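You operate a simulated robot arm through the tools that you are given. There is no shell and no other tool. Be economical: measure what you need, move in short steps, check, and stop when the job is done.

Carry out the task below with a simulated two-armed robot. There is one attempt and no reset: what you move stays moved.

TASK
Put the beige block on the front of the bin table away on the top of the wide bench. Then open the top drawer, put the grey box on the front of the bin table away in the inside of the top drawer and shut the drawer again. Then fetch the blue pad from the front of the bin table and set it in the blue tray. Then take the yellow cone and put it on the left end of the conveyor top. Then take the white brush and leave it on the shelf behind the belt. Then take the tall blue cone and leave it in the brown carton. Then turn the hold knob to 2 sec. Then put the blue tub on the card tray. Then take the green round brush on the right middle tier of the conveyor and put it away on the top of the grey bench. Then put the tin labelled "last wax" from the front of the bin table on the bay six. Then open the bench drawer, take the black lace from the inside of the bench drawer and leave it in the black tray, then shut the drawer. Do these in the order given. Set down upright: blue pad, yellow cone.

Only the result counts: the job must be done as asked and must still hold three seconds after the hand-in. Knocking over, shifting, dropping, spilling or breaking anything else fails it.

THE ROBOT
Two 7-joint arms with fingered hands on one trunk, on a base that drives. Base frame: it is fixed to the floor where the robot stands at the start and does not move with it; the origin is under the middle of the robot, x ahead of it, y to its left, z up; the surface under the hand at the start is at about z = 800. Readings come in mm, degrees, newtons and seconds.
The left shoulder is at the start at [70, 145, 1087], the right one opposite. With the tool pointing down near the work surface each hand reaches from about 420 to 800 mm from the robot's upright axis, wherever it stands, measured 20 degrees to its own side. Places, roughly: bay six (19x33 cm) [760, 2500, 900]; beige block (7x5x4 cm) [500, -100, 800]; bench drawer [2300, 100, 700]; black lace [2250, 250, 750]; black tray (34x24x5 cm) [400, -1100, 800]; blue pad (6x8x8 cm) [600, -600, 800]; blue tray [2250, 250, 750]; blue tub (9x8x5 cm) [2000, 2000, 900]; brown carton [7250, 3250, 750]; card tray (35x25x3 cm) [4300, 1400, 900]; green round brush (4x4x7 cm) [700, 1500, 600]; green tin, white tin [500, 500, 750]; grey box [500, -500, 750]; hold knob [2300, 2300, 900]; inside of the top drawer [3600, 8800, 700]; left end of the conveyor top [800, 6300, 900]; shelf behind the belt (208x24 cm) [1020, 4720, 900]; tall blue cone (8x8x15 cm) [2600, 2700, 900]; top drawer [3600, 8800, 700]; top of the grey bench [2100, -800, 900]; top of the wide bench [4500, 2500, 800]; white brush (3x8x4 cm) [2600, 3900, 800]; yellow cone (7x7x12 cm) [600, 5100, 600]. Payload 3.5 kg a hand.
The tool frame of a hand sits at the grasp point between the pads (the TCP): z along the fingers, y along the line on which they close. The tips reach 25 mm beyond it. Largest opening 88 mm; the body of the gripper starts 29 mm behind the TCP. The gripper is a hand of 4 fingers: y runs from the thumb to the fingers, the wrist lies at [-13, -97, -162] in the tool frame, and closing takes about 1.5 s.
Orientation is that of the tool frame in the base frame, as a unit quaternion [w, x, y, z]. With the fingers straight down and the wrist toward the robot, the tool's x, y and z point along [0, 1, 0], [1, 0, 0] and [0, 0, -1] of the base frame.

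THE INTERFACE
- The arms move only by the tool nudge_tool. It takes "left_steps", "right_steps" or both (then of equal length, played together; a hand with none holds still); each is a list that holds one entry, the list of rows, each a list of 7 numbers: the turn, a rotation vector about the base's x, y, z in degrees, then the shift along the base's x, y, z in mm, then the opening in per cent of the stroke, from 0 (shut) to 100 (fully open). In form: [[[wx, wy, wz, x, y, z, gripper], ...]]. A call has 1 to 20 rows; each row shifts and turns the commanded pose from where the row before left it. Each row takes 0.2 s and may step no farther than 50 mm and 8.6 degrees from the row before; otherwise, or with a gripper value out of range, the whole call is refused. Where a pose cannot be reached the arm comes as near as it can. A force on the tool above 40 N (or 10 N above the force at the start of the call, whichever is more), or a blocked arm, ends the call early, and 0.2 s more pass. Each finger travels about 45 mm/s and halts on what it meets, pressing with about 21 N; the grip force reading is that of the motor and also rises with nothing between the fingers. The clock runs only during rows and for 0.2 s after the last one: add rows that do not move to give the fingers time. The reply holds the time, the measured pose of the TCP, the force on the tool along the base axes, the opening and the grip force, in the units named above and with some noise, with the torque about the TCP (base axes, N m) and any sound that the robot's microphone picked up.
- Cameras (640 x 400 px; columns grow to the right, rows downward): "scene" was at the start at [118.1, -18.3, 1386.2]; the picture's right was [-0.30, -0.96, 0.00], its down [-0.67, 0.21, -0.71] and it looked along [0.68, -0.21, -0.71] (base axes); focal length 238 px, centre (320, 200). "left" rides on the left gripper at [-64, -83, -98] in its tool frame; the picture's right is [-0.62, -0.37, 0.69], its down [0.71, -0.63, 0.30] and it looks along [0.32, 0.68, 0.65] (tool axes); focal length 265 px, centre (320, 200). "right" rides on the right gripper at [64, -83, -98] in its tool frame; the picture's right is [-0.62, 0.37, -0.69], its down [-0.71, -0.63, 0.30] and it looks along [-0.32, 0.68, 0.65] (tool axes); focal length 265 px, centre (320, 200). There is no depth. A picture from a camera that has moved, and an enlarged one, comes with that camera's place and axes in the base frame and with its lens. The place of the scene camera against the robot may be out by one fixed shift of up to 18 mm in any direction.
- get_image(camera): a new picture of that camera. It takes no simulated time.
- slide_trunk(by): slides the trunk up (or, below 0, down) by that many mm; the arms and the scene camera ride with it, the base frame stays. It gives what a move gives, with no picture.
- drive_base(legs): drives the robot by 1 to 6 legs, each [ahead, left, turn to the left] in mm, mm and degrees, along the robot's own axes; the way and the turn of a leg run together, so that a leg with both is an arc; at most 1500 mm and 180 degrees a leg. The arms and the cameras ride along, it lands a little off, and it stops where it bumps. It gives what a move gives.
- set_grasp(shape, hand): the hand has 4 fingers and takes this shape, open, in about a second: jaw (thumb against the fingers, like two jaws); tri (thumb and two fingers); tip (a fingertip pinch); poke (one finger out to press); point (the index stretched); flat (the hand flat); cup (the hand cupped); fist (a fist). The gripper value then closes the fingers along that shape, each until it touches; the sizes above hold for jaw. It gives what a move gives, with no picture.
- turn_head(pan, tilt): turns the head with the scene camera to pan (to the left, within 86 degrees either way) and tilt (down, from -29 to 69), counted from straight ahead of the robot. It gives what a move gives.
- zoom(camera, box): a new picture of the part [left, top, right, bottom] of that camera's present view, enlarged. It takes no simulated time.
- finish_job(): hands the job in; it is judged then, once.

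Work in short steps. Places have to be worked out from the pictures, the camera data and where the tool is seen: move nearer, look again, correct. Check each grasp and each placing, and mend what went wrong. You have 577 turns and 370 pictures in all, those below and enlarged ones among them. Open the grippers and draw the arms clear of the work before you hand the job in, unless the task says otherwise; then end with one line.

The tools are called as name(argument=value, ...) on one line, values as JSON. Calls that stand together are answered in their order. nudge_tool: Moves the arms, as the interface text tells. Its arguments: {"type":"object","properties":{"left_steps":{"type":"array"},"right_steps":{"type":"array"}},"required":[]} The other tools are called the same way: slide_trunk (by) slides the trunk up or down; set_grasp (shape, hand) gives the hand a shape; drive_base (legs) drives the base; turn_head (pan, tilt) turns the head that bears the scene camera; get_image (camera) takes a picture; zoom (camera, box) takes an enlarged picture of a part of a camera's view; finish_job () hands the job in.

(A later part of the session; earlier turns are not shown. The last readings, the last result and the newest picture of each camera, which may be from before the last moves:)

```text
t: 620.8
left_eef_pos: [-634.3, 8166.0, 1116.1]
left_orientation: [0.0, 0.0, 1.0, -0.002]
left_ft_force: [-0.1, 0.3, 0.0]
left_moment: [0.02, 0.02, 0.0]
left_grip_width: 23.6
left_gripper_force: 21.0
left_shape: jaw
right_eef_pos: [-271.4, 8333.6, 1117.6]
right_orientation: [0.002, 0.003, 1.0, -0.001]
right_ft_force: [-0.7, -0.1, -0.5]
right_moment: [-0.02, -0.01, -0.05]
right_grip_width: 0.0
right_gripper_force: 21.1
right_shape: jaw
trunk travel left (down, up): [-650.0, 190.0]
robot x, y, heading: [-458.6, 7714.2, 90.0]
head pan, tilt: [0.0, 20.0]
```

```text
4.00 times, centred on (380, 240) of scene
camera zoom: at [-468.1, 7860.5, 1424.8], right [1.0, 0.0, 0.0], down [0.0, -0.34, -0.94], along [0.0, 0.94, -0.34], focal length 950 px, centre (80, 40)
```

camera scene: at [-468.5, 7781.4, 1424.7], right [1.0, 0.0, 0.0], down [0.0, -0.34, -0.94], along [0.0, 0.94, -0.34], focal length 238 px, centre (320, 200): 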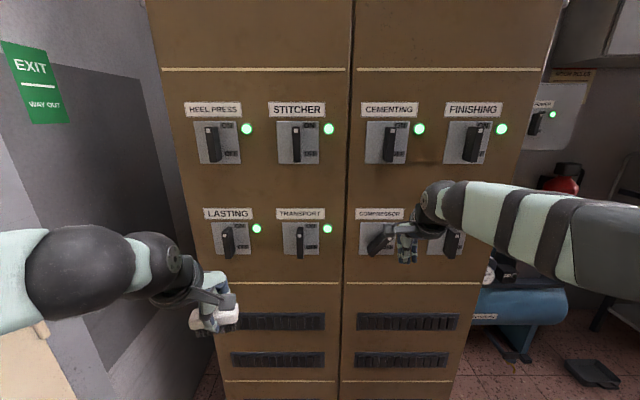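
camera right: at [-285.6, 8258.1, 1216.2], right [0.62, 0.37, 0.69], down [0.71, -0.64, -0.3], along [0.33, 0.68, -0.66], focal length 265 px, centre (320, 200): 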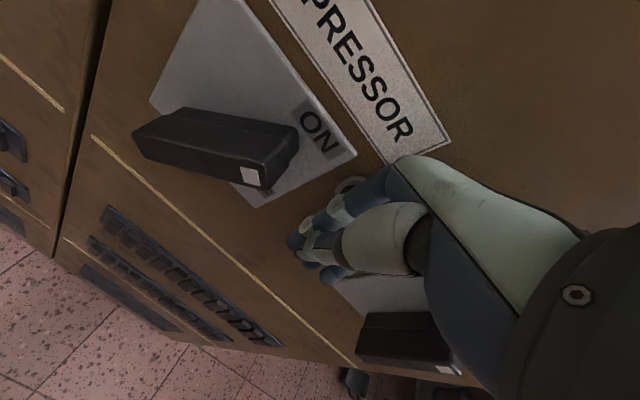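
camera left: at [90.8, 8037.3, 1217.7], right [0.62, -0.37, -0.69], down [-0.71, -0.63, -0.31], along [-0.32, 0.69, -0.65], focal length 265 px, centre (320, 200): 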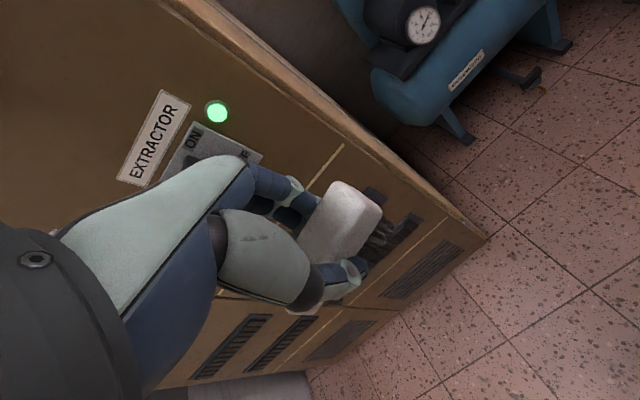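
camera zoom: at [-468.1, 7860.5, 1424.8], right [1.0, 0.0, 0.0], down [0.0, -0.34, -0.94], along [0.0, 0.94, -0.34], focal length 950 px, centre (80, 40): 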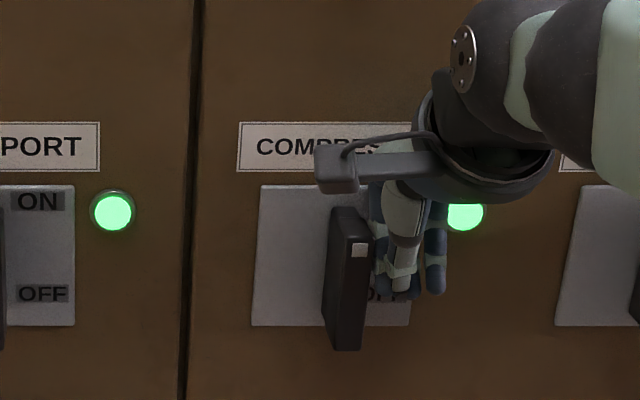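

The lever snapped upright and its lamp is green again. I draw the hand away to the right and back, then check.

nudge_tool(right_steps=[[[0, 0, 0, 20, 0, 0, 0], [0, 0, 0, 20, -30, 0, 0], [0, 0, 0, 0, -40, 0, 0], [0, 0, 0, 0, -40, 0, 0]]])

drive_base(legs=[[-200, 0, 0]])

get_image(camera="scene")

zoom(camera="scene", box=[180, 80, 500, 280])

```text
t: 621.8
left_eef_pos: [-630.5, 8164.7, 1117.6]
left_orientation: [-0.002, 0.0, 1.0, -0.002]
left_ft_force: [0.3, 0.2, 0.2]
left_moment: [-0.02, 0.03, 0.04]
left_grip_width: 23.7
left_gripper_force: 20.5
left_shape: jaw
right_eef_pos: [-228.0, 8221.7, 1119.0]
right_orientation: [0.0, 0.001, 1.0, -0.002]
right_ft_force: [0.5, -0.5, 0.3]
right_moment: [-0.01, 0.04, 0.04]
right_grip_width: 0.2
right_gripper_force: 21.3
right_shape: jaw
trunk travel left (down, up): [-650.0, 190.0]
robot x, y, heading: [-457.9, 7712.5, 89.8]
head pan, tilt: [0.0, 20.0]
```

```text
t: 623.4
left_eef_pos: [-632.5, 7966.5, 1115.4]
left_orientation: [0.002, 0.0, 1.0, -0.002]
left_ft_force: [1.3, -0.1, -0.7]
left_moment: [0.0, 0.0, 0.0]
left_grip_width: 23.5
left_gripper_force: 21.3
left_shape: jaw
right_eef_pos: [-228.4, 8023.8, 1119.0]
right_orientation: [0.002, 0.004, 1.0, -0.002]
right_ft_force: [-0.2, 0.1, 0.4]
right_moment: [0.0, -0.05, 0.0]
right_grip_width: 0.0
right_gripper_force: 21.0
right_shape: jaw
trunk travel left (down, up): [-650.0, 190.0]
robot x, y, heading: [-458.8, 7513.6, 89.9]
head pan, tilt: [0.0, 20.0]
```

```text
214 pictures are left
camera scene: at [-467.9, 7662.9, 1424.6], right [1.0, 0.0, 0.0], down [0.0, -0.34, -0.94], along [0.0, 0.94, -0.34], focal length 238 px, centre (320, 200)
```

scene: 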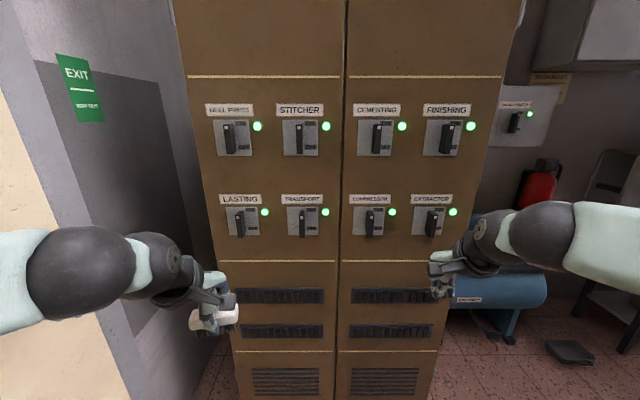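

```text
2.00 times, centred on (340, 180) of scene
camera zoom: at [-467.9, 7662.9, 1424.6], right [1.0, 0.0, 0.0], down [0.0, -0.34, -0.94], along [0.0, 0.94, -0.34], focal length 475 px, centre (280, 240)
```

zoom: 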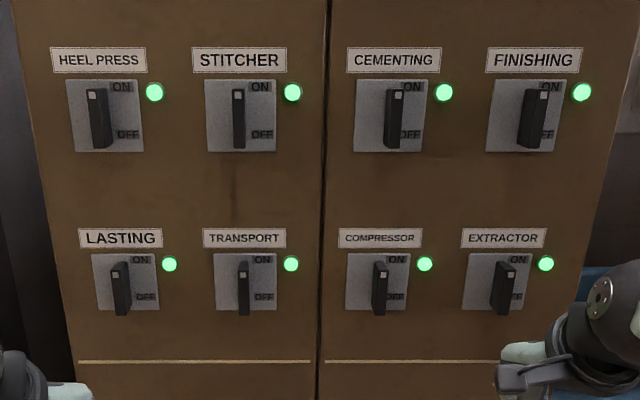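

The cabinet is fully restored. I turn round and drive south to the shelf's middle, watching clearances.

drive_base(legs=[[0, 0, -90], [0, 0, -90], [1350, 60, 0]])

drive_base(legs=[[1300, 100, 0]])

turn_head(pan=45, tilt=25)

get_image(camera="scene")

```text
t: 634.9
left_eef_pos: [-261.1, 6375.7, 1120.5]
left_orientation: [0.006, 1.0, -0.018, -0.009]
left_ft_force: [-1.0, 0.4, -0.1]
left_moment: [0.02, -0.06, 0.0]
left_grip_width: 23.5
left_gripper_force: 20.9
left_shape: jaw
right_eef_pos: [-665.4, 6338.3, 1137.3]
right_orientation: [0.012, 1.0, -0.02, -0.012]
right_ft_force: [0.1, -0.1, -0.3]
right_moment: [0.0, 0.02, -0.04]
right_grip_width: 0.0
right_gripper_force: 21.1
right_shape: jaw
trunk travel left (down, up): [-650.0, 190.0]
robot x, y, heading: [-433.0, 6818.8, -92.2]
head pan, tilt: [0.0, 20.0]
stopped in leg 3: the robot was blocked; the commanded pose is now the measured one
```

```text
t: 635.7
left_eef_pos: [-262.3, 6373.7, 1119.3]
left_orientation: [0.004, 1.0, -0.021, -0.008]
left_ft_force: [0.5, 0.4, -1.1]
left_moment: [0.03, 0.02, -0.01]
left_grip_width: 23.5
left_gripper_force: 20.9
left_shape: jaw
right_eef_pos: [-665.9, 6337.7, 1137.1]
right_orientation: [0.013, 1.0, -0.02, -0.014]
right_ft_force: [-0.5, -0.9, -0.2]
right_moment: [0.02, 0.0, -0.04]
right_grip_width: 0.0
right_gripper_force: 20.2
right_shape: jaw
trunk travel left (down, up): [-650.0, 190.0]
robot x, y, heading: [-433.9, 6817.1, -92.4]
head pan, tilt: [0.0, 20.0]
stopped in leg 1: the robot was blocked; the commanded pose is now the measured one
```

```text
t: 636.8
left_eef_pos: [-263.0, 6374.7, 1121.0]
left_orientation: [0.006, 1.0, -0.02, -0.008]
left_ft_force: [0.5, 0.5, -0.7]
left_moment: [0.02, 0.01, 0.02]
left_grip_width: 23.5
left_gripper_force: 21.3
left_shape: jaw
right_eef_pos: [-665.2, 6336.8, 1136.9]
right_orientation: [0.014, 1.0, -0.02, -0.013]
right_ft_force: [0.0, 0.6, 0.3]
right_moment: [0.03, -0.01, 0.01]
right_grip_width: 0.1
right_gripper_force: 21.0
right_shape: jaw
trunk travel left (down, up): [-650.0, 190.0]
robot x, y, heading: [-432.7, 6819.0, -92.4]
head pan, tilt: [45.0, 25.0]
```

```text
212 pictures are left
camera scene: at [-364.1, 6728.2, 1417.9], right [-0.74, -0.68, 0.02], down [-0.3, 0.29, -0.91], along [0.61, -0.68, -0.42], focal length 238 px, centre (320, 200)
```

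scene: 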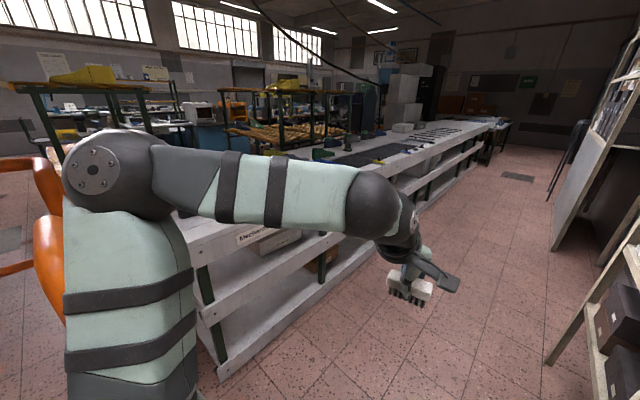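

The right elbow touched the shelf post. I back up slightly, shift east and check the shelf.

drive_base(legs=[[-80, 0, 0], [0, 220, 2]])

turn_head(pan=-40, tilt=20)

get_image(camera="scene")

```text
t: 637.5
left_eef_pos: [-263.2, 6372.4, 1119.9]
left_orientation: [0.004, 1.0, -0.021, -0.007]
left_ft_force: [0.2, -0.2, -1.4]
left_moment: [0.0, 0.02, -0.02]
left_grip_width: 23.6
left_gripper_force: 21.2
left_shape: jaw
right_eef_pos: [-668.1, 6337.2, 1139.7]
right_orientation: [0.016, 1.0, -0.02, -0.015]
right_ft_force: [0.5, 0.4, -0.5]
right_moment: [-0.02, 0.01, 0.03]
right_grip_width: 0.0
right_gripper_force: 20.8
right_shape: jaw
trunk travel left (down, up): [-650.0, 190.0]
robot x, y, heading: [-431.5, 6819.7, -92.4]
head pan, tilt: [45.0, 25.0]
stopped in leg 1: the robot was blocked; the commanded pose is now the measured one
```

```text
t: 639.1
left_eef_pos: [-263.2, 6372.2, 1119.4]
left_orientation: [0.004, 1.0, -0.02, -0.007]
left_ft_force: [-0.3, -0.5, -0.4]
left_moment: [-0.03, -0.01, 0.01]
left_grip_width: 23.4
left_gripper_force: 20.7
left_shape: jaw
right_eef_pos: [-666.8, 6336.6, 1139.1]
right_orientation: [0.015, 1.0, -0.02, -0.013]
right_ft_force: [0.8, 0.7, 0.3]
right_moment: [-0.01, -0.03, -0.01]
right_grip_width: 0.0
right_gripper_force: 21.3
right_shape: jaw
trunk travel left (down, up): [-650.0, 190.0]
robot x, y, heading: [-434.7, 6815.0, -92.3]
head pan, tilt: [-40.0, 20.0]
```

```text
211 pictures are left
camera scene: at [-490.0, 6725.2, 1427.2], right [-0.74, 0.67, 0.0], down [0.22, 0.24, -0.95], along [-0.64, -0.7, -0.32], focal length 238 px, centre (320, 200)
```

scene: 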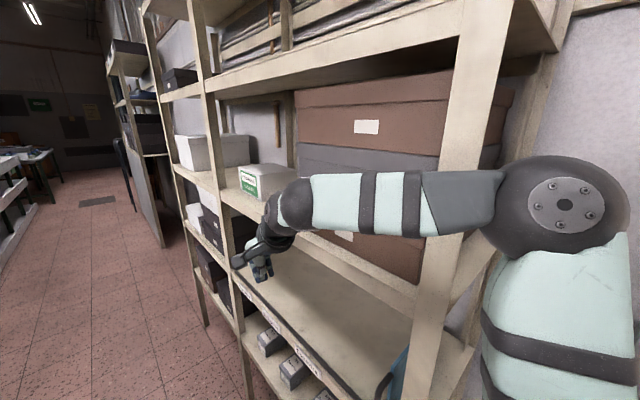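

drive_base(legs=[[0, 120, 0]])

get_image(camera="scene")

```text
t: 640.3
left_eef_pos: [-153.9, 6349.5, 1115.1]
left_orientation: [-0.005, 1.0, -0.02, -0.002]
left_ft_force: [0.0, -1.0, -0.7]
left_moment: [0.02, 0.02, 0.0]
left_grip_width: 23.5
left_gripper_force: 21.1
left_shape: jaw
right_eef_pos: [-558.3, 6311.0, 1125.5]
right_orientation: [0.004, 1.0, -0.021, -0.008]
right_ft_force: [0.3, -0.2, 0.4]
right_moment: [0.05, 0.06, 0.03]
right_grip_width: 0.1
right_gripper_force: 21.0
right_shape: jaw
trunk travel left (down, up): [-650.0, 190.0]
robot x, y, heading: [-311.2, 6812.7, -92.5]
head pan, tilt: [-40.0, 20.0]
```

```text
210 pictures are left
camera scene: at [-385.7, 6695.2, 1424.3], right [-0.74, 0.67, 0.0], down [0.23, 0.26, -0.94], along [-0.63, -0.69, -0.34], focal length 238 px, centre (320, 200)
```

scene: 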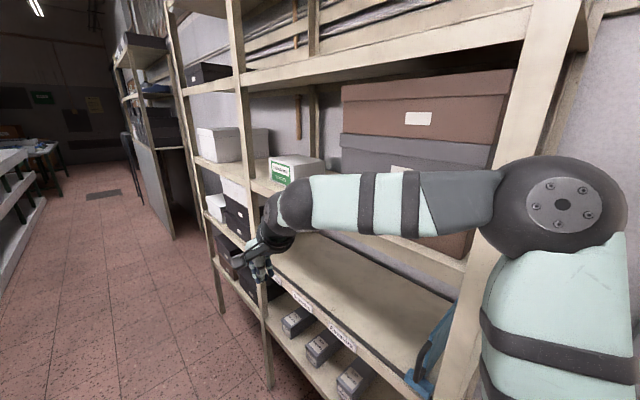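

Freed, and nothing on the shelf was disturbed. I tuck the right hand in and move further east before driving on.

nudge_tool(right_steps=[[[0, 0, 0, 25, -25, 0, 50], [0, 0, 0, 25, -25, 0, 50], [0, 0, 0, 25, -25, 0, 100], [0, 0, 0, 0, -25, 0, 100]]], left_steps=[[[0, 0, 0, 0, -30, 0, 0], [0, 0, 0, 0, -30, 0, 0], [0, 0, 0, 0, -30, 0, 0], [0, 0, 0, 0, 0, 0, 0]]])

drive_base(legs=[[0, 160, 2.5], [1000, 0, 0], [900, 20, 0]])

turn_head(pan=60, tilt=25)

get_image(camera="scene")

```text
t: 641.3
left_eef_pos: [-155.7, 6259.8, 1114.9]
left_orientation: [-0.004, 1.0, -0.02, -0.001]
left_ft_force: [0.6, 0.3, -0.9]
left_moment: [0.02, -0.02, 0.01]
left_grip_width: 23.7
left_gripper_force: 20.5
left_shape: jaw
right_eef_pos: [-485.6, 6213.5, 1125.6]
right_orientation: [0.006, 1.0, -0.02, -0.007]
right_ft_force: [-0.4, 0.3, 0.4]
right_moment: [0.0, 0.01, 0.0]
right_grip_width: 87.7
right_gripper_force: 0.1
right_shape: jaw
trunk travel left (down, up): [-650.0, 190.0]
robot x, y, heading: [-312.7, 6812.8, -92.3]
head pan, tilt: [-40.0, 20.0]
```

```text
t: 651.9
left_eef_pos: [33.2, 4353.3, 1114.8]
left_orientation: [-0.004, 1.0, -0.001, 0.0]
left_ft_force: [0.5, 0.0, 0.6]
left_moment: [0.01, -0.02, 0.04]
left_grip_width: 23.8
left_gripper_force: 20.3
left_shape: jaw
right_eef_pos: [-293.8, 4294.3, 1126.6]
right_orientation: [0.007, 1.0, -0.003, -0.007]
right_ft_force: [0.1, -0.3, 0.6]
right_moment: [-0.01, 0.02, 0.01]
right_grip_width: 87.6
right_gripper_force: 0.1
right_shape: jaw
trunk travel left (down, up): [-650.0, 190.0]
robot x, y, heading: [-140.8, 4900.7, -90.4]
head pan, tilt: [-40.0, 20.0]
```

```text
t: 653.6
left_eef_pos: [32.0, 4352.9, 1114.2]
left_orientation: [-0.004, 1.0, -0.001, -0.001]
left_ft_force: [-0.3, -0.7, 0.7]
left_moment: [0.0, -0.01, 0.01]
left_grip_width: 23.8
left_gripper_force: 21.1
left_shape: jaw
right_eef_pos: [-294.1, 4294.4, 1126.9]
right_orientation: [0.006, 1.0, -0.002, -0.007]
right_ft_force: [-0.1, 1.1, -0.8]
right_moment: [0.02, 0.06, -0.01]
right_grip_width: 87.8
right_gripper_force: 0.1
right_shape: jaw
trunk travel left (down, up): [-650.0, 190.0]
robot x, y, heading: [-142.6, 4897.6, -90.2]
head pan, tilt: [60.0, 25.0]
```

```text
209 pictures are left
camera scene: at [-73.8, 4807.2, 1416.7], right [-0.51, -0.86, 0.0], down [-0.36, 0.21, -0.91], along [0.78, -0.46, -0.42], focal length 238 px, centre (320, 200)
```

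scene: 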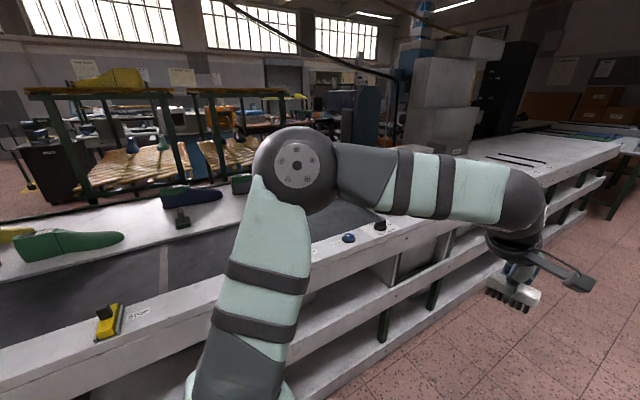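

The shelf strip behind the belt has a free gap around y≈5000. I turn the base to about -45° so the left shoulder leads, move in close, and look.

drive_base(legs=[[0, 0, 45], [115, 175, 0]])

turn_head(pan=55, tilt=30)

get_image(camera="scene")

```text
t: 657.4
left_eef_pos: [573.7, 4674.6, 1114.5]
left_orientation: [-0.002, 0.925, 0.38, -0.003]
left_ft_force: [0.4, 0.7, -0.9]
left_moment: [-0.01, 0.02, -0.01]
left_grip_width: 23.5
left_gripper_force: 21.1
left_shape: jaw
right_eef_pos: [382.1, 4402.6, 1126.2]
right_orientation: [0.009, 0.925, 0.38, -0.005]
right_ft_force: [0.4, 0.2, -0.2]
right_moment: [0.01, 0.03, -0.02]
right_grip_width: 87.5
right_gripper_force: 0.0
right_shape: jaw
trunk travel left (down, up): [-650.0, 190.0]
robot x, y, heading: [62.2, 4939.1, -45.3]
head pan, tilt: [60.0, 25.0]
```

```text
t: 658.0
left_eef_pos: [574.9, 4674.4, 1115.2]
left_orientation: [-0.003, 0.925, 0.38, -0.003]
left_ft_force: [0.4, -0.3, -0.8]
left_moment: [-0.03, -0.01, 0.03]
left_grip_width: 23.4
left_gripper_force: 21.6
left_shape: jaw
right_eef_pos: [383.9, 4401.7, 1127.3]
right_orientation: [0.008, 0.925, 0.381, -0.005]
right_ft_force: [0.2, -0.3, 0.5]
right_moment: [0.01, 0.03, -0.02]
right_grip_width: 87.5
right_gripper_force: 0.2
right_shape: jaw
trunk travel left (down, up): [-650.0, 190.0]
robot x, y, heading: [64.5, 4938.9, -45.4]
head pan, tilt: [55.0, 30.0]
```

```text
208 pictures are left
camera scene: at [179.5, 4922.1, 1408.7], right [0.17, -0.99, 0.0], down [-0.49, -0.08, -0.87], along [0.85, 0.14, -0.5], focal length 238 px, centre (320, 200)
```

scene: 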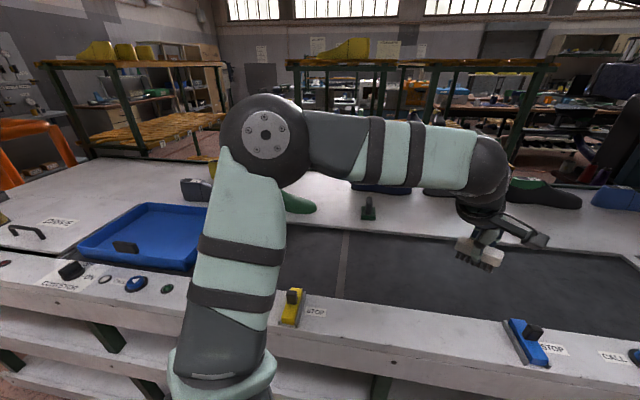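

The shelf strip runs from x≈880 to 1190; a free spot is near [945,4985]. I swing the left hand over there, turning it to point its closing axis along x.

nudge_tool(left_steps=[[[0, 0, 4.1, 33.7, 28.3, 0, 0], [0, 0, 4.1, 33.7, 28.3, 0, 0], [0, 0, 4.1, 33.7, 28.3, 0, 0], [0, 0, 4.1, 33.7, 28.3, 0, 0], [0, 0, 4.1, 33.7, 28.3, 0, 0], [0, 0, 4.1, 33.7, 28.3, 0, 0], [0, 0, 4.1, 33.7, 28.3, 0, 0], [0, 0, 4.1, 33.7, 28.3, 0, 0], [0, 0, 4.1, 33.7, 28.3, 0, 0], [0, 0, 4.1, 33.7, 28.3, 0, 0], [0, 0, 4.0, 33.7, 28.3, 0, 0]]])

get_image(camera="left")

get_image(camera="scene")

```text
t: 660.4
left_eef_pos: [916.4, 5014.7, 1105.1]
left_orientation: [0.001, 0.71, 0.705, -0.004]
left_ft_force: [-0.5, 0.2, -1.2]
left_moment: [-0.02, 0.03, 0.01]
left_grip_width: 23.7
left_gripper_force: 20.7
left_shape: jaw
left hand out of reach, approached as far as the arm can: row 11
right_eef_pos: [382.8, 4403.4, 1129.0]
right_orientation: [0.011, 0.925, 0.38, -0.004]
right_ft_force: [-1.0, 0.0, -0.4]
right_moment: [0.0, 0.0, -0.01]
right_grip_width: 87.5
right_gripper_force: 0.0
right_shape: jaw
trunk travel left (down, up): [-650.0, 190.0]
robot x, y, heading: [62.7, 4938.4, -45.3]
head pan, tilt: [55.0, 30.0]
```

```text
207 pictures are left
camera left: at [833.0, 4952.1, 1204.9], right [-0.38, -0.62, -0.69], down [-0.63, 0.72, -0.31], along [0.68, 0.31, -0.66], focal length 265 px, centre (320, 200)
```

left: 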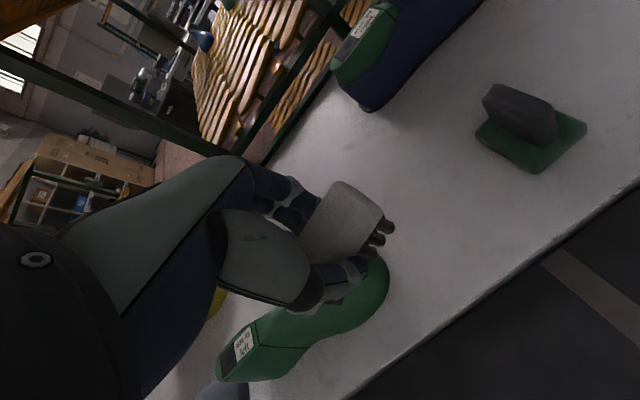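

```text
206 pictures are left
camera scene: at [178.4, 4924.5, 1408.8], right [0.17, -0.99, 0.0], down [-0.49, -0.08, -0.87], along [0.85, 0.14, -0.5], focal length 238 px, centre (320, 200)
```

scene: 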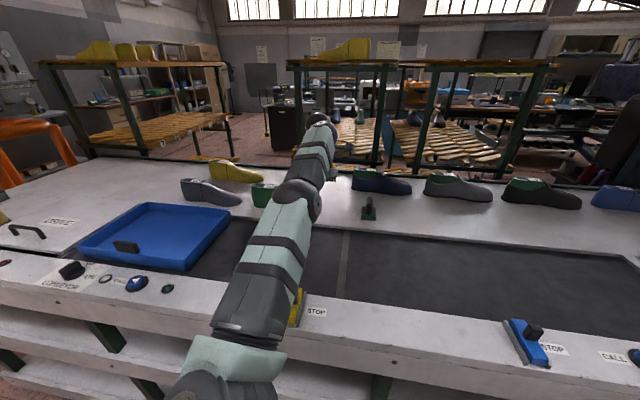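

Shelf edge is x≈889; the free spot is around [940,4965]. I move the base 40 mm closer in x, then shift and lower the hand.

drive_base(legs=[[28, 28, 0]])

nudge_tool(left_steps=[[[0, 0, 0, 0, -25, -20, 0], [0, 0, 0, 0, -25, -30, 0], [0, 0, 0, 0, 0, -40, 0], [0, 0, 0, 0, 0, -30, 0]]])

get_image(camera="left")

```text
t: 661.3
left_eef_pos: [952.2, 5013.0, 1108.5]
left_orientation: [0.001, 0.711, 0.703, -0.002]
left_ft_force: [-0.6, -0.2, 0.3]
left_moment: [0.01, 0.0, -0.02]
left_grip_width: 23.5
left_gripper_force: 20.8
left_shape: jaw
right_eef_pos: [418.3, 4400.5, 1129.0]
right_orientation: [0.009, 0.925, 0.379, -0.002]
right_ft_force: [-0.1, -0.1, 0.4]
right_moment: [0.03, -0.03, -0.01]
right_grip_width: 87.6
right_gripper_force: 0.1
right_shape: jaw
trunk travel left (down, up): [-650.0, 190.0]
robot x, y, heading: [101.3, 4935.2, -45.6]
head pan, tilt: [55.0, 30.0]
```

```text
t: 662.3
left_eef_pos: [956.3, 4962.8, 985.6]
left_orientation: [0.0, 0.711, 0.703, -0.004]
left_ft_force: [1.2, 0.3, -1.0]
left_moment: [0.02, 0.0, 0.02]
left_grip_width: 24.0
left_gripper_force: 20.8
left_shape: jaw
right_eef_pos: [422.4, 4401.6, 1127.9]
right_orientation: [0.009, 0.925, 0.379, -0.003]
right_ft_force: [0.7, -0.3, 0.4]
right_moment: [-0.02, -0.02, -0.02]
right_grip_width: 87.5
right_gripper_force: 0.1
right_shape: jaw
trunk travel left (down, up): [-650.0, 190.0]
robot x, y, heading: [101.0, 4938.0, -45.4]
head pan, tilt: [55.0, 30.0]
```

```text
205 pictures are left
camera left: at [872.5, 4898.8, 1084.7], right [-0.38, -0.62, -0.69], down [-0.62, 0.72, -0.31], along [0.68, 0.31, -0.66], focal length 265 px, centre (320, 200)
```

left: 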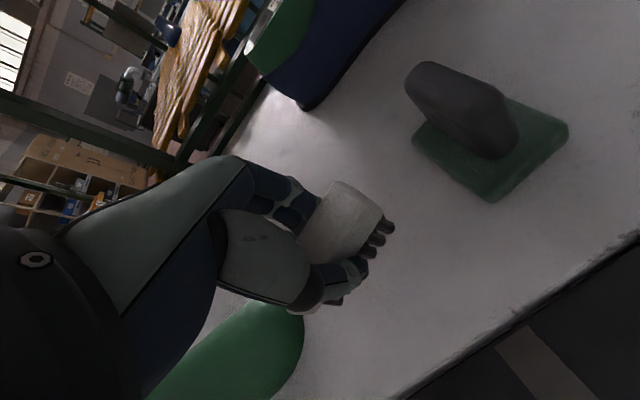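

Clear of the neighbours. I lower until contact.

nudge_tool(left_steps=[[[0, 0, 0, 0, 0, -20, 0], [0, 0, 0, 0, 0, -10, 0], [0, 0, 0, 0, 0, -6, 0], [0, 0, 0, 0, 0, -6, 0], [0, 0, 0, 0, 0, -6, 0], [0, 0, 0, 0, 0, -6, 0], [0, 0, 0, 0, 0, -6, 0]]])

get_image(camera="left")

```text
t: 663.9
left_eef_pos: [952.8, 4963.4, 928.4]
left_orientation: [0.001, 0.711, 0.703, -0.002]
left_ft_force: [-4.0, 1.9, 12.7]
left_moment: [0.03, -0.08, 0.0]
left_grip_width: 24.5
left_gripper_force: 20.9
left_shape: jaw
right_eef_pos: [418.8, 4402.0, 1128.9]
right_orientation: [0.009, 0.925, 0.38, -0.002]
right_ft_force: [-0.3, 0.5, -0.1]
right_moment: [0.0, 0.02, -0.02]
right_grip_width: 87.2
right_gripper_force: 0.0
right_shape: jaw
trunk travel left (down, up): [-650.0, 190.0]
robot x, y, heading: [103.4, 4937.4, -45.5]
head pan, tilt: [55.0, 30.0]
```

```text
204 pictures are left
camera left: at [869.4, 4899.5, 1027.8], right [-0.38, -0.62, -0.69], down [-0.62, 0.72, -0.31], along [0.69, 0.31, -0.66], focal length 265 px, centre (320, 200)
```

left: 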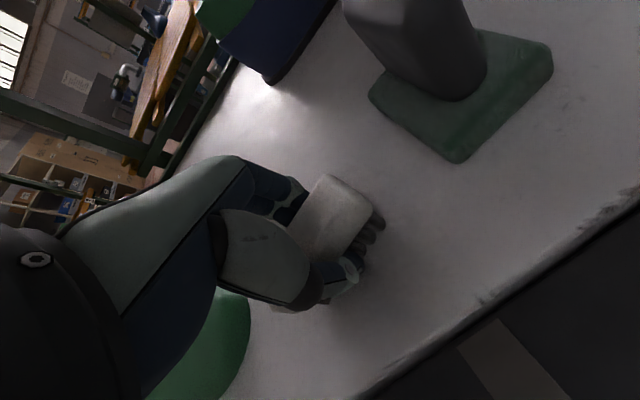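

Contact made. I open and rise.

nudge_tool(left_steps=[[[0, 0, 0, 0, 0, 0, 40], [0, 0, 0, 0, 0, 0, 70], [0, 0, 0, 0, 0, 0, 70], [0, 0, 0, 0, 0, 0, 70], [0, 0, 0, 0, 0, 0, 70], [0, 0, 0, 0, 0, 35, 70], [0, 0, 0, 0, 0, 45, 70], [0, 0, 0, 0, 0, 45, 70], [0, 0, 0, 0, 0, 45, 70]]])

get_image(camera="left")

```text
t: 665.9
left_eef_pos: [955.3, 4961.3, 1098.0]
left_orientation: [0.0, 0.711, 0.703, -0.003]
left_ft_force: [-0.2, -0.7, -0.5]
left_moment: [0.0, -0.03, 0.02]
left_grip_width: 61.5
left_gripper_force: 0.1
left_shape: jaw
right_eef_pos: [421.8, 4402.0, 1127.7]
right_orientation: [0.008, 0.925, 0.38, -0.004]
right_ft_force: [-0.5, 1.3, -0.2]
right_moment: [-0.01, 0.0, 0.04]
right_grip_width: 87.5
right_gripper_force: 0.0
right_shape: jaw
trunk travel left (down, up): [-650.0, 190.0]
robot x, y, heading: [101.3, 4935.2, -45.4]
head pan, tilt: [55.0, 30.0]
```

```text
203 pictures are left
camera left: at [871.4, 4897.7, 1196.9], right [-0.38, -0.62, -0.69], down [-0.62, 0.72, -0.3], along [0.68, 0.32, -0.66], focal length 265 px, centre (320, 200)
```

left: 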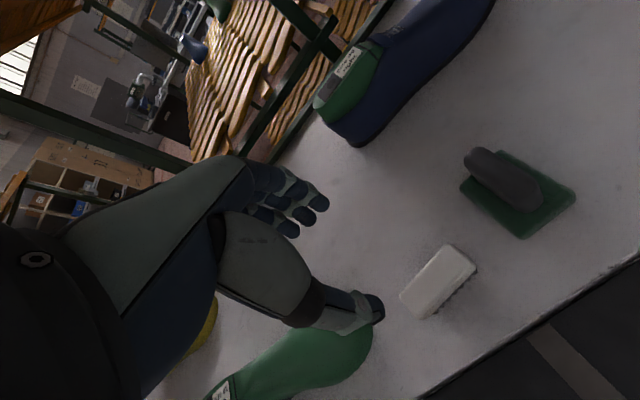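

The white brush lies on the shelf. I swing the left arm back and drive north to return to the east side, taking smaller checked legs.

nudge_tool(left_steps=[[[0, 0, -4.1, -32, -28.3, 3, 100], [0, 0, -4.1, -32, -28.3, 3, 100], [0, 0, -4.1, -32, -28.3, 3, 100], [0, 0, -4.1, -32, -28.3, 3, 100], [0, 0, -4.1, -32, -28.3, 3, 100], [0, 0, -4.1, -32, -28.3, 3, 100], [0, 0, -4.1, -32, -28.3, 3, 100], [0, 0, -4.1, -32, -28.3, 3, 100], [0, 0, -4.1, -32, -28.3, 3, 100], [0, 0, -4.1, -32, -28.3, 3, 100], [0, 0, -4.1, -32, -28.3, 3, 100]]])

drive_base(legs=[[-150, -200, 0], [0, 0, 135], [1300, 0, 0]])

```text
t: 668.3
left_eef_pos: [604.5, 4650.5, 1127.0]
left_orientation: [-0.001, 0.926, 0.377, -0.002]
left_ft_force: [-0.1, 0.7, -0.2]
left_moment: [0.04, -0.04, 0.0]
left_grip_width: 87.6
left_gripper_force: 0.0
left_shape: jaw
right_eef_pos: [421.5, 4401.8, 1127.0]
right_orientation: [0.008, 0.925, 0.379, -0.003]
right_ft_force: [-1.3, -0.4, 0.4]
right_moment: [-0.04, -0.03, -0.03]
right_grip_width: 87.8
right_gripper_force: 0.0
right_shape: jaw
trunk travel left (down, up): [-650.0, 190.0]
robot x, y, heading: [100.2, 4939.3, -45.5]
head pan, tilt: [55.0, 30.0]
```

```text
t: 681.8
left_eef_pos: [-340.5, 6739.4, 1126.3]
left_orientation: [0.002, -0.01, 1.0, -0.002]
left_ft_force: [-1.1, -0.9, -0.5]
left_moment: [0.01, -0.02, 0.02]
left_grip_width: 87.4
left_gripper_force: 0.1
left_shape: jaw
right_eef_pos: [-35.5, 6796.2, 1127.2]
right_orientation: [0.007, -0.013, 1.0, 0.007]
right_ft_force: [-0.2, -0.2, 0.5]
right_moment: [0.0, 0.0, 0.0]
right_grip_width: 87.4
right_gripper_force: 0.0
right_shape: jaw
trunk travel left (down, up): [-650.0, 190.0]
robot x, y, heading: [-169.1, 6193.1, 91.1]
head pan, tilt: [55.0, 30.0]
```

drive_base(legs=[[1400, 0, -1.1], [0, 0, -90], [600, 260, 0]])

turn_head(pan=0, tilt=25)

get_image(camera="scene")

```text
t: 695.9
left_eef_pos: [979.5, 7977.1, 1126.1]
left_orientation: [0.0, 0.721, 0.693, -0.002]
left_ft_force: [1.0, 0.0, 0.0]
left_moment: [-0.01, 0.0, -0.01]
left_grip_width: 87.8
left_gripper_force: 0.1
left_shape: jaw
right_eef_pos: [1018.7, 7668.0, 1127.1]
right_orientation: [0.011, 0.72, 0.694, -0.001]
right_ft_force: [0.0, 1.0, 0.1]
right_moment: [-0.02, 0.0, -0.01]
right_grip_width: 87.5
right_gripper_force: 0.0
right_shape: jaw
trunk travel left (down, up): [-650.0, 190.0]
robot x, y, heading: [421.8, 7841.2, -2.0]
head pan, tilt: [55.0, 30.0]
```

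```text
t: 697.2
left_eef_pos: [980.7, 7977.0, 1126.7]
left_orientation: [0.0, 0.721, 0.693, -0.003]
left_ft_force: [0.0, 0.0, 0.2]
left_moment: [-0.01, -0.01, 0.01]
left_grip_width: 87.5
left_gripper_force: 0.0
left_shape: jaw
right_eef_pos: [1019.0, 7668.5, 1128.2]
right_orientation: [0.01, 0.72, 0.694, 0.0]
right_ft_force: [-0.2, -0.2, -0.5]
right_moment: [0.0, 0.01, 0.02]
right_grip_width: 87.5
right_gripper_force: 0.1
right_shape: jaw
trunk travel left (down, up): [-650.0, 190.0]
robot x, y, heading: [418.2, 7841.5, -2.2]
head pan, tilt: [0.0, 25.0]
```

```text
202 pictures are left
camera scene: at [552.1, 7839.5, 1416.7], right [-0.04, -1.0, 0.0], down [-0.42, 0.01, -0.91], along [0.91, -0.03, -0.42], focal length 238 px, centre (320, 200)
```

scene: 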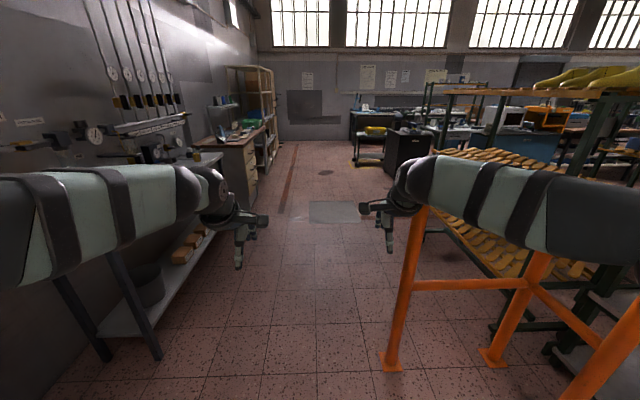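

drive_base(legs=[[1200, 130, 2.0], [1200, 0, 0], [550, 0, 0]])

```text
t: 711.8
left_eef_pos: [3940.6, 8029.6, 1126.8]
left_orientation: [0.0, 0.716, 0.698, -0.003]
left_ft_force: [-0.2, 0.4, -0.2]
left_moment: [0.0, 0.02, -0.01]
left_grip_width: 87.9
left_gripper_force: 0.0
left_shape: jaw
right_eef_pos: [3982.9, 7720.9, 1127.8]
right_orientation: [0.011, 0.714, 0.7, 0.0]
right_ft_force: [-0.4, 0.8, 0.3]
right_moment: [-0.01, 0.0, 0.0]
right_grip_width: 87.3
right_gripper_force: 0.0
right_shape: jaw
trunk travel left (down, up): [-650.0, 190.0]
robot x, y, heading: [3384.1, 7884.8, -1.0]
head pan, tilt: [0.0, 25.0]
```

drive_base(legs=[[0, 0, -89], [1400, 0, 0], [1400, 0, 0], [1300, 0, 0]])

```text
t: 735.1
left_eef_pos: [3491.1, 3253.8, 1126.3]
left_orientation: [-0.002, 1.0, 0.003, -0.002]
left_ft_force: [0.1, 0.2, -0.5]
left_moment: [0.01, 0.0, -0.02]
left_grip_width: 87.6
left_gripper_force: 0.0
left_shape: jaw
right_eef_pos: [3184.8, 3201.5, 1128.3]
right_orientation: [0.007, 1.0, 0.005, -0.007]
right_ft_force: [0.2, -0.3, 0.1]
right_moment: [0.01, -0.02, -0.02]
right_grip_width: 87.6
right_gripper_force: 0.1
right_shape: jaw
trunk travel left (down, up): [-650.0, 190.0]
robot x, y, heading: [3329.4, 3807.7, -89.2]
head pan, tilt: [0.0, 25.0]
```

drive_base(legs=[[1000, 120, -0.8], [0, 0, -90]])

get_image(camera="scene")

```text
t: 744.1
left_eef_pos: [2879.4, 2672.7, 1126.8]
left_orientation: [0.002, -0.696, 0.718, 0.0]
left_ft_force: [0.1, 0.5, 0.0]
left_moment: [0.0, 0.01, -0.02]
left_grip_width: 87.5
left_gripper_force: 0.1
left_shape: jaw
right_eef_pos: [2837.0, 2980.9, 1127.7]
right_orientation: [0.0, -0.698, 0.716, 0.01]
right_ft_force: [-0.3, 0.5, 0.0]
right_moment: [-0.02, 0.01, 0.01]
right_grip_width: 87.5
right_gripper_force: 0.0
right_shape: jaw
trunk travel left (down, up): [-650.0, 190.0]
robot x, y, heading: [3436.4, 2815.1, 178.4]
head pan, tilt: [0.0, 25.0]
```

```text
201 pictures are left
camera scene: at [3286.2, 2825.7, 1416.7], right [0.03, 1.0, 0.0], down [0.42, -0.01, -0.91], along [-0.91, 0.03, -0.42], focal length 238 px, centre (320, 200)
```

scene: 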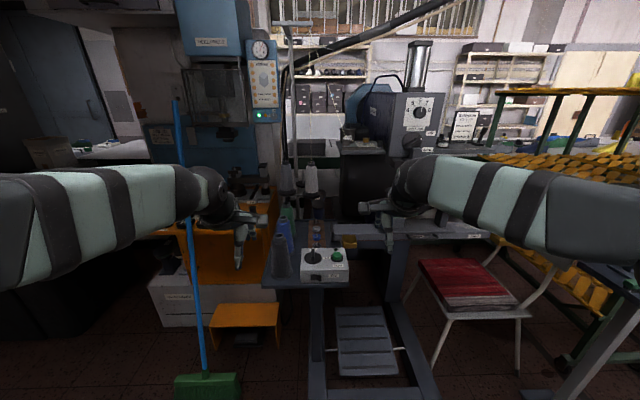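

I zoom in on the thread-cone stand.

zoom(camera="scene", box=[230, 140, 390, 300])

```text
2.50 times, centred on (310, 220) of scene
camera zoom: at [3286.2, 2825.7, 1416.7], right [0.03, 1.0, 0.0], down [0.42, -0.01, -0.91], along [-0.91, 0.03, -0.42], focal length 594 px, centre (345, 150)
```

zoom: 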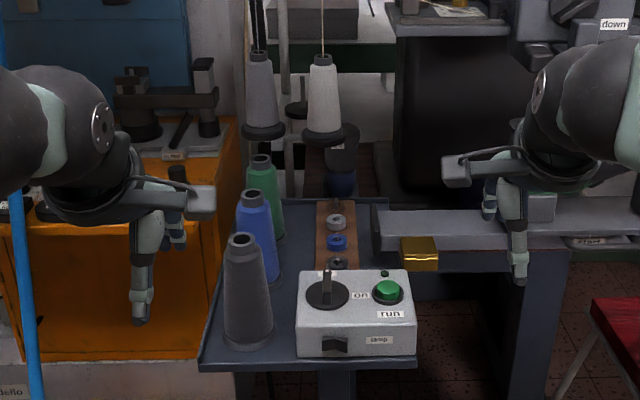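

The tall blue cone is the middle of the three, near [2606,2734] with its top at z≈1040. I drive closer and view it with the left hand camera.

drive_base(legs=[[200, -40, 1.6]])

get_image(camera="left")

turn_head(pan=5, tilt=40)

get_image(camera="scene")

```text
t: 745.7
left_eef_pos: [2685.2, 2697.7, 1128.0]
left_orientation: [-0.002, 0.707, -0.707, -0.002]
left_ft_force: [0.0, -0.3, -0.5]
left_moment: [0.0, 0.02, -0.01]
left_grip_width: 87.6
left_gripper_force: 0.0
left_shape: jaw
right_eef_pos: [2635.8, 3004.6, 1128.1]
right_orientation: [0.001, 0.709, -0.705, -0.01]
right_ft_force: [-0.1, -0.3, -0.2]
right_moment: [0.0, 0.01, 0.02]
right_grip_width: 87.3
right_gripper_force: 0.0
right_shape: jaw
trunk travel left (down, up): [-650.0, 190.0]
robot x, y, heading: [3241.1, 2860.4, -180.1]
head pan, tilt: [0.0, 25.0]
```

```text
199 pictures are left
camera left: at [2768.4, 2761.5, 1226.9], right [0.37, 0.62, -0.69], down [0.63, -0.71, -0.31], along [-0.68, -0.32, -0.66], focal length 265 px, centre (320, 200)
```

left: 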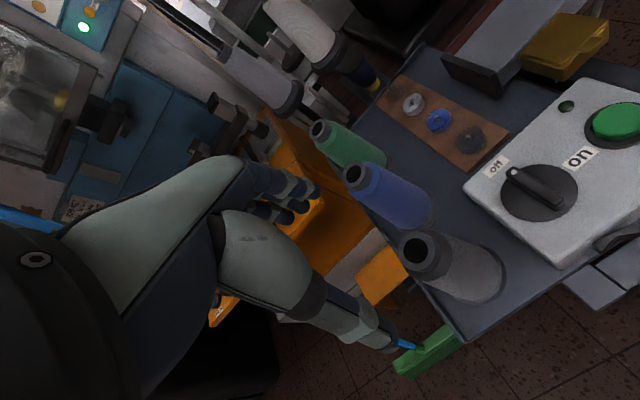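

```text
t: 746.5
left_eef_pos: [2683.1, 2698.4, 1126.7]
left_orientation: [0.002, -0.707, 0.707, 0.001]
left_ft_force: [0.1, -0.5, 1.0]
left_moment: [-0.01, -0.05, -0.02]
left_grip_width: 87.8
left_gripper_force: 0.0
left_shape: jaw
right_eef_pos: [2632.7, 3004.6, 1128.4]
right_orientation: [0.0, 0.708, -0.706, -0.01]
right_ft_force: [0.4, -0.7, 0.0]
right_moment: [-0.03, -0.02, 0.01]
right_grip_width: 87.4
right_gripper_force: 0.1
right_shape: jaw
trunk travel left (down, up): [-650.0, 190.0]
robot x, y, heading: [3240.6, 2857.0, -179.7]
head pan, tilt: [5.0, 40.0]
```

```text
198 pictures are left
camera scene: at [3093.9, 2856.3, 1393.4], right [-0.09, 1.0, 0.0], down [0.64, 0.06, -0.77], along [-0.76, -0.07, -0.64], focal length 238 px, centre (320, 200)
```

scene: 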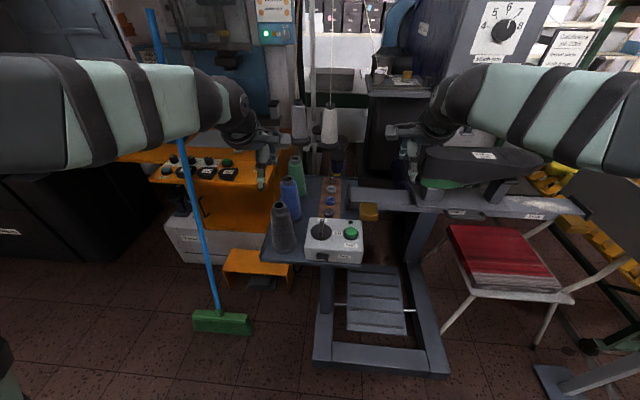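

Triangulated: blue cone axis [2549,2711], top z≈1000. I retract the right hand, drive 80 mm closer, and turn the left hand -90° so its fingers close along y, above the cone.

nudge_tool(right_steps=[[[0, 0, 0, 30, 0, 0, 100], [0, 0, 0, 30, 0, 0, 100], [0, 0, 0, 30, 0, 0, 100], [0, 0, 0, 30, 0, 0, 100], [0, 0, 0, 20, 0, 0, 100]]])

drive_base(legs=[[75, 0, 0]])

nudge_tool(left_steps=[[[0, 0, -8.2, -5, 1.2, 0, 100], [0, 0, -8.2, -5, 1.2, 0, 100], [0, 0, -8.2, -5, 1.2, 0, 100], [0, 0, -8.2, -5, 1.2, 0, 100], [0, 0, -8.2, -5, 1.2, 0, 100], [0, 0, -8.2, -5, 1.2, 0, 100], [0, 0, -8.2, -5, 1.2, 0, 100], [0, 0, -8.2, -5, 1.2, 0, 100], [0, 0, -8.2, -5, 1.2, 0, 100], [0, 0, -8.2, -5, 1.2, 0, 100], [0, 0, -8, -5, 1.2, 0, 100]]])

get_image(camera="left")

zoom(camera="scene", box=[200, 130, 400, 280])

```text
t: 747.7
left_eef_pos: [2684.1, 2698.8, 1126.3]
left_orientation: [0.002, -0.707, 0.708, 0.0]
left_ft_force: [-0.3, 0.0, 0.0]
left_moment: [-0.01, -0.02, -0.03]
left_grip_width: 87.9
left_gripper_force: 0.1
left_shape: jaw
right_eef_pos: [2775.4, 3004.8, 1128.3]
right_orientation: [0.001, 0.709, -0.705, -0.011]
right_ft_force: [-0.4, -0.3, 0.7]
right_moment: [-0.01, -0.01, 0.02]
right_grip_width: 87.8
right_gripper_force: 0.0
right_shape: jaw
trunk travel left (down, up): [-650.0, 190.0]
robot x, y, heading: [3239.1, 2854.4, -179.9]
head pan, tilt: [5.0, 40.0]
```

```text
t: 748.8
left_eef_pos: [2609.0, 2697.7, 1127.6]
left_orientation: [-0.002, 0.707, -0.707, -0.001]
left_ft_force: [0.8, 0.0, 0.1]
left_moment: [-0.05, 0.01, -0.01]
left_grip_width: 87.5
left_gripper_force: 0.1
left_shape: jaw
right_eef_pos: [2699.6, 3004.0, 1129.9]
right_orientation: [0.001, 0.71, -0.705, -0.012]
right_ft_force: [0.8, -0.3, 0.0]
right_moment: [0.04, -0.05, -0.01]
right_grip_width: 87.6
right_gripper_force: 0.0
right_shape: jaw
trunk travel left (down, up): [-650.0, 190.0]
robot x, y, heading: [3161.2, 2857.0, -179.5]
head pan, tilt: [5.0, 40.0]
```

```text
t: 751.1
left_eef_pos: [2548.8, 2714.9, 1129.2]
left_orientation: [-0.002, -0.07, 0.997, 0.009]
left_ft_force: [-9.1, 31.8, -19.5]
left_moment: [-1.69, 0.69, 1.86]
left_grip_width: 87.6
left_gripper_force: 0.0
left_shape: jaw
right_eef_pos: [2696.4, 3004.6, 1128.5]
right_orientation: [0.001, 0.709, -0.705, -0.009]
right_ft_force: [0.4, 0.2, -0.6]
right_moment: [-0.01, 0.02, 0.01]
right_grip_width: 87.5
right_gripper_force: 0.1
right_shape: jaw
trunk travel left (down, up): [-650.0, 190.0]
robot x, y, heading: [3162.0, 2859.7, -179.7]
head pan, tilt: [5.0, 40.0]
stopped in row 11 (left hand): the force on the tool passed its limit at 275 N (the readings are from after the stop); the commanded pose is now the measured one
```

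```text
197 pictures are left
camera left: at [2624.2, 2639.7, 1226.0], right [0.66, -0.26, -0.7], down [-0.62, -0.72, -0.32], along [-0.42, 0.64, -0.64], focal length 265 px, centre (320, 200)
```

left: 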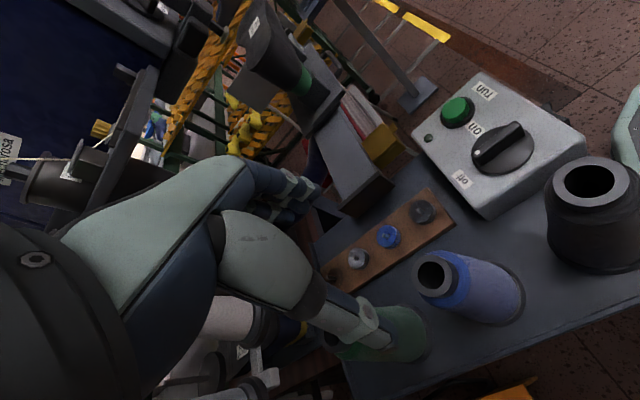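

```text
2.67 times, centred on (300, 205) of scene
camera zoom: at [3016.5, 2856.8, 1393.2], right [-0.09, 1.0, 0.0], down [0.64, 0.06, -0.77], along [-0.76, -0.07, -0.64], focal length 633 px, centre (373, 187)
```

zoom: 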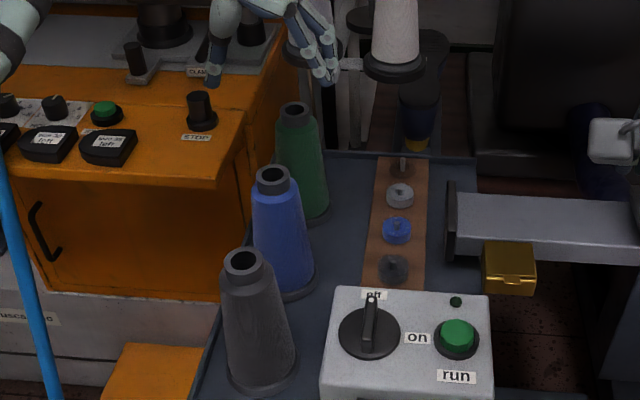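

The hand struck the spool stand behind (grey spool near x≈2478). I move it back toward me at once and look.

nudge_tool(left_steps=[[[0, 0, 0, 15, 0, 0, 100], [0, 0, 0, 25, 0, 0, 100], [0, 0, 0, 30, 0, 0, 100]]])

turn_head(pan=5, tilt=25)

zoom(camera="scene", box=[200, 60, 440, 260])

```text
t: 751.9
left_eef_pos: [2623.3, 2714.3, 1130.3]
left_orientation: [-0.002, -0.068, 0.998, 0.008]
left_ft_force: [0.5, -0.1, -0.7]
left_moment: [-0.03, -0.01, 0.0]
left_grip_width: 87.7
left_gripper_force: 0.1
left_shape: jaw
right_eef_pos: [2701.6, 3004.6, 1129.0]
right_orientation: [0.002, 0.709, -0.705, -0.011]
right_ft_force: [-0.3, -0.3, -0.8]
right_moment: [0.01, 0.03, 0.0]
right_grip_width: 87.6
right_gripper_force: 0.1
right_shape: jaw
trunk travel left (down, up): [-650.0, 190.0]
robot x, y, heading: [3163.1, 2856.7, -179.6]
head pan, tilt: [5.0, 40.0]
```

```text
t: 752.6
left_eef_pos: [2619.3, 2714.4, 1127.4]
left_orientation: [-0.002, -0.068, 0.998, 0.009]
left_ft_force: [0.5, -0.4, -0.1]
left_moment: [0.0, 0.01, -0.02]
left_grip_width: 87.8
left_gripper_force: 0.0
left_shape: jaw
right_eef_pos: [2697.3, 3004.4, 1128.9]
right_orientation: [0.0, 0.709, -0.705, -0.008]
right_ft_force: [-0.1, -0.5, 0.7]
right_moment: [0.02, 0.03, 0.0]
right_grip_width: 87.8
right_gripper_force: 0.1
right_shape: jaw
trunk travel left (down, up): [-650.0, 190.0]
robot x, y, heading: [3162.7, 2858.2, -179.9]
head pan, tilt: [5.0, 25.0]
```

```text
2.00 times, centred on (320, 160) of scene
camera zoom: at [3010.3, 2855.1, 1416.6], right [-0.09, 1.0, 0.0], down [0.42, 0.04, -0.91], along [-0.9, -0.08, -0.42], focal length 475 px, centre (320, 280)
```

zoom: 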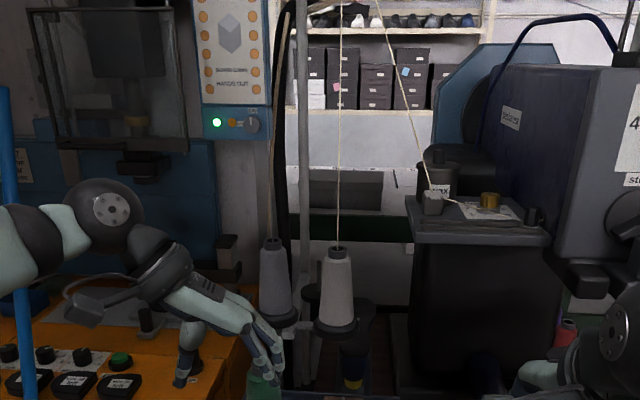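

The spools look intact. I check the whole view, including the broom stick on the left.

get_image(camera="scene")

```text
194 pictures are left
camera scene: at [3010.3, 2855.1, 1416.6], right [-0.09, 1.0, 0.0], down [0.42, 0.04, -0.91], along [-0.9, -0.08, -0.42], focal length 238 px, centre (320, 200)
```

scene: 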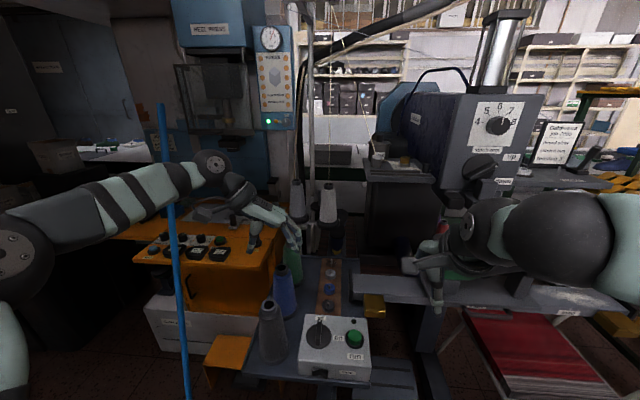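

zoom(camera="scene", box=[100, 90, 340, 290])

```text
2.00 times, centred on (220, 190) of scene
camera zoom: at [3010.3, 2855.1, 1416.6], right [-0.09, 1.0, 0.0], down [0.42, 0.04, -0.91], along [-0.9, -0.08, -0.42], focal length 475 px, centre (520, 220)
```

zoom: 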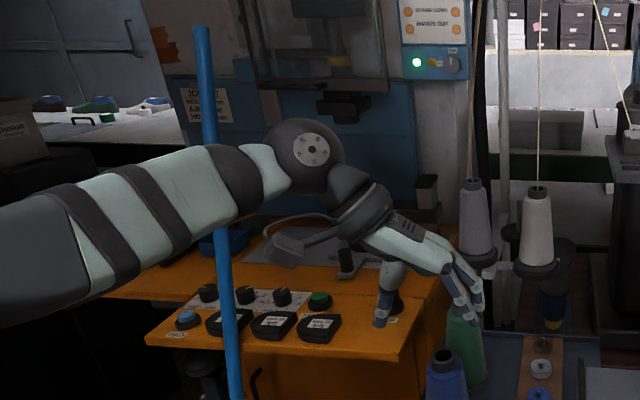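

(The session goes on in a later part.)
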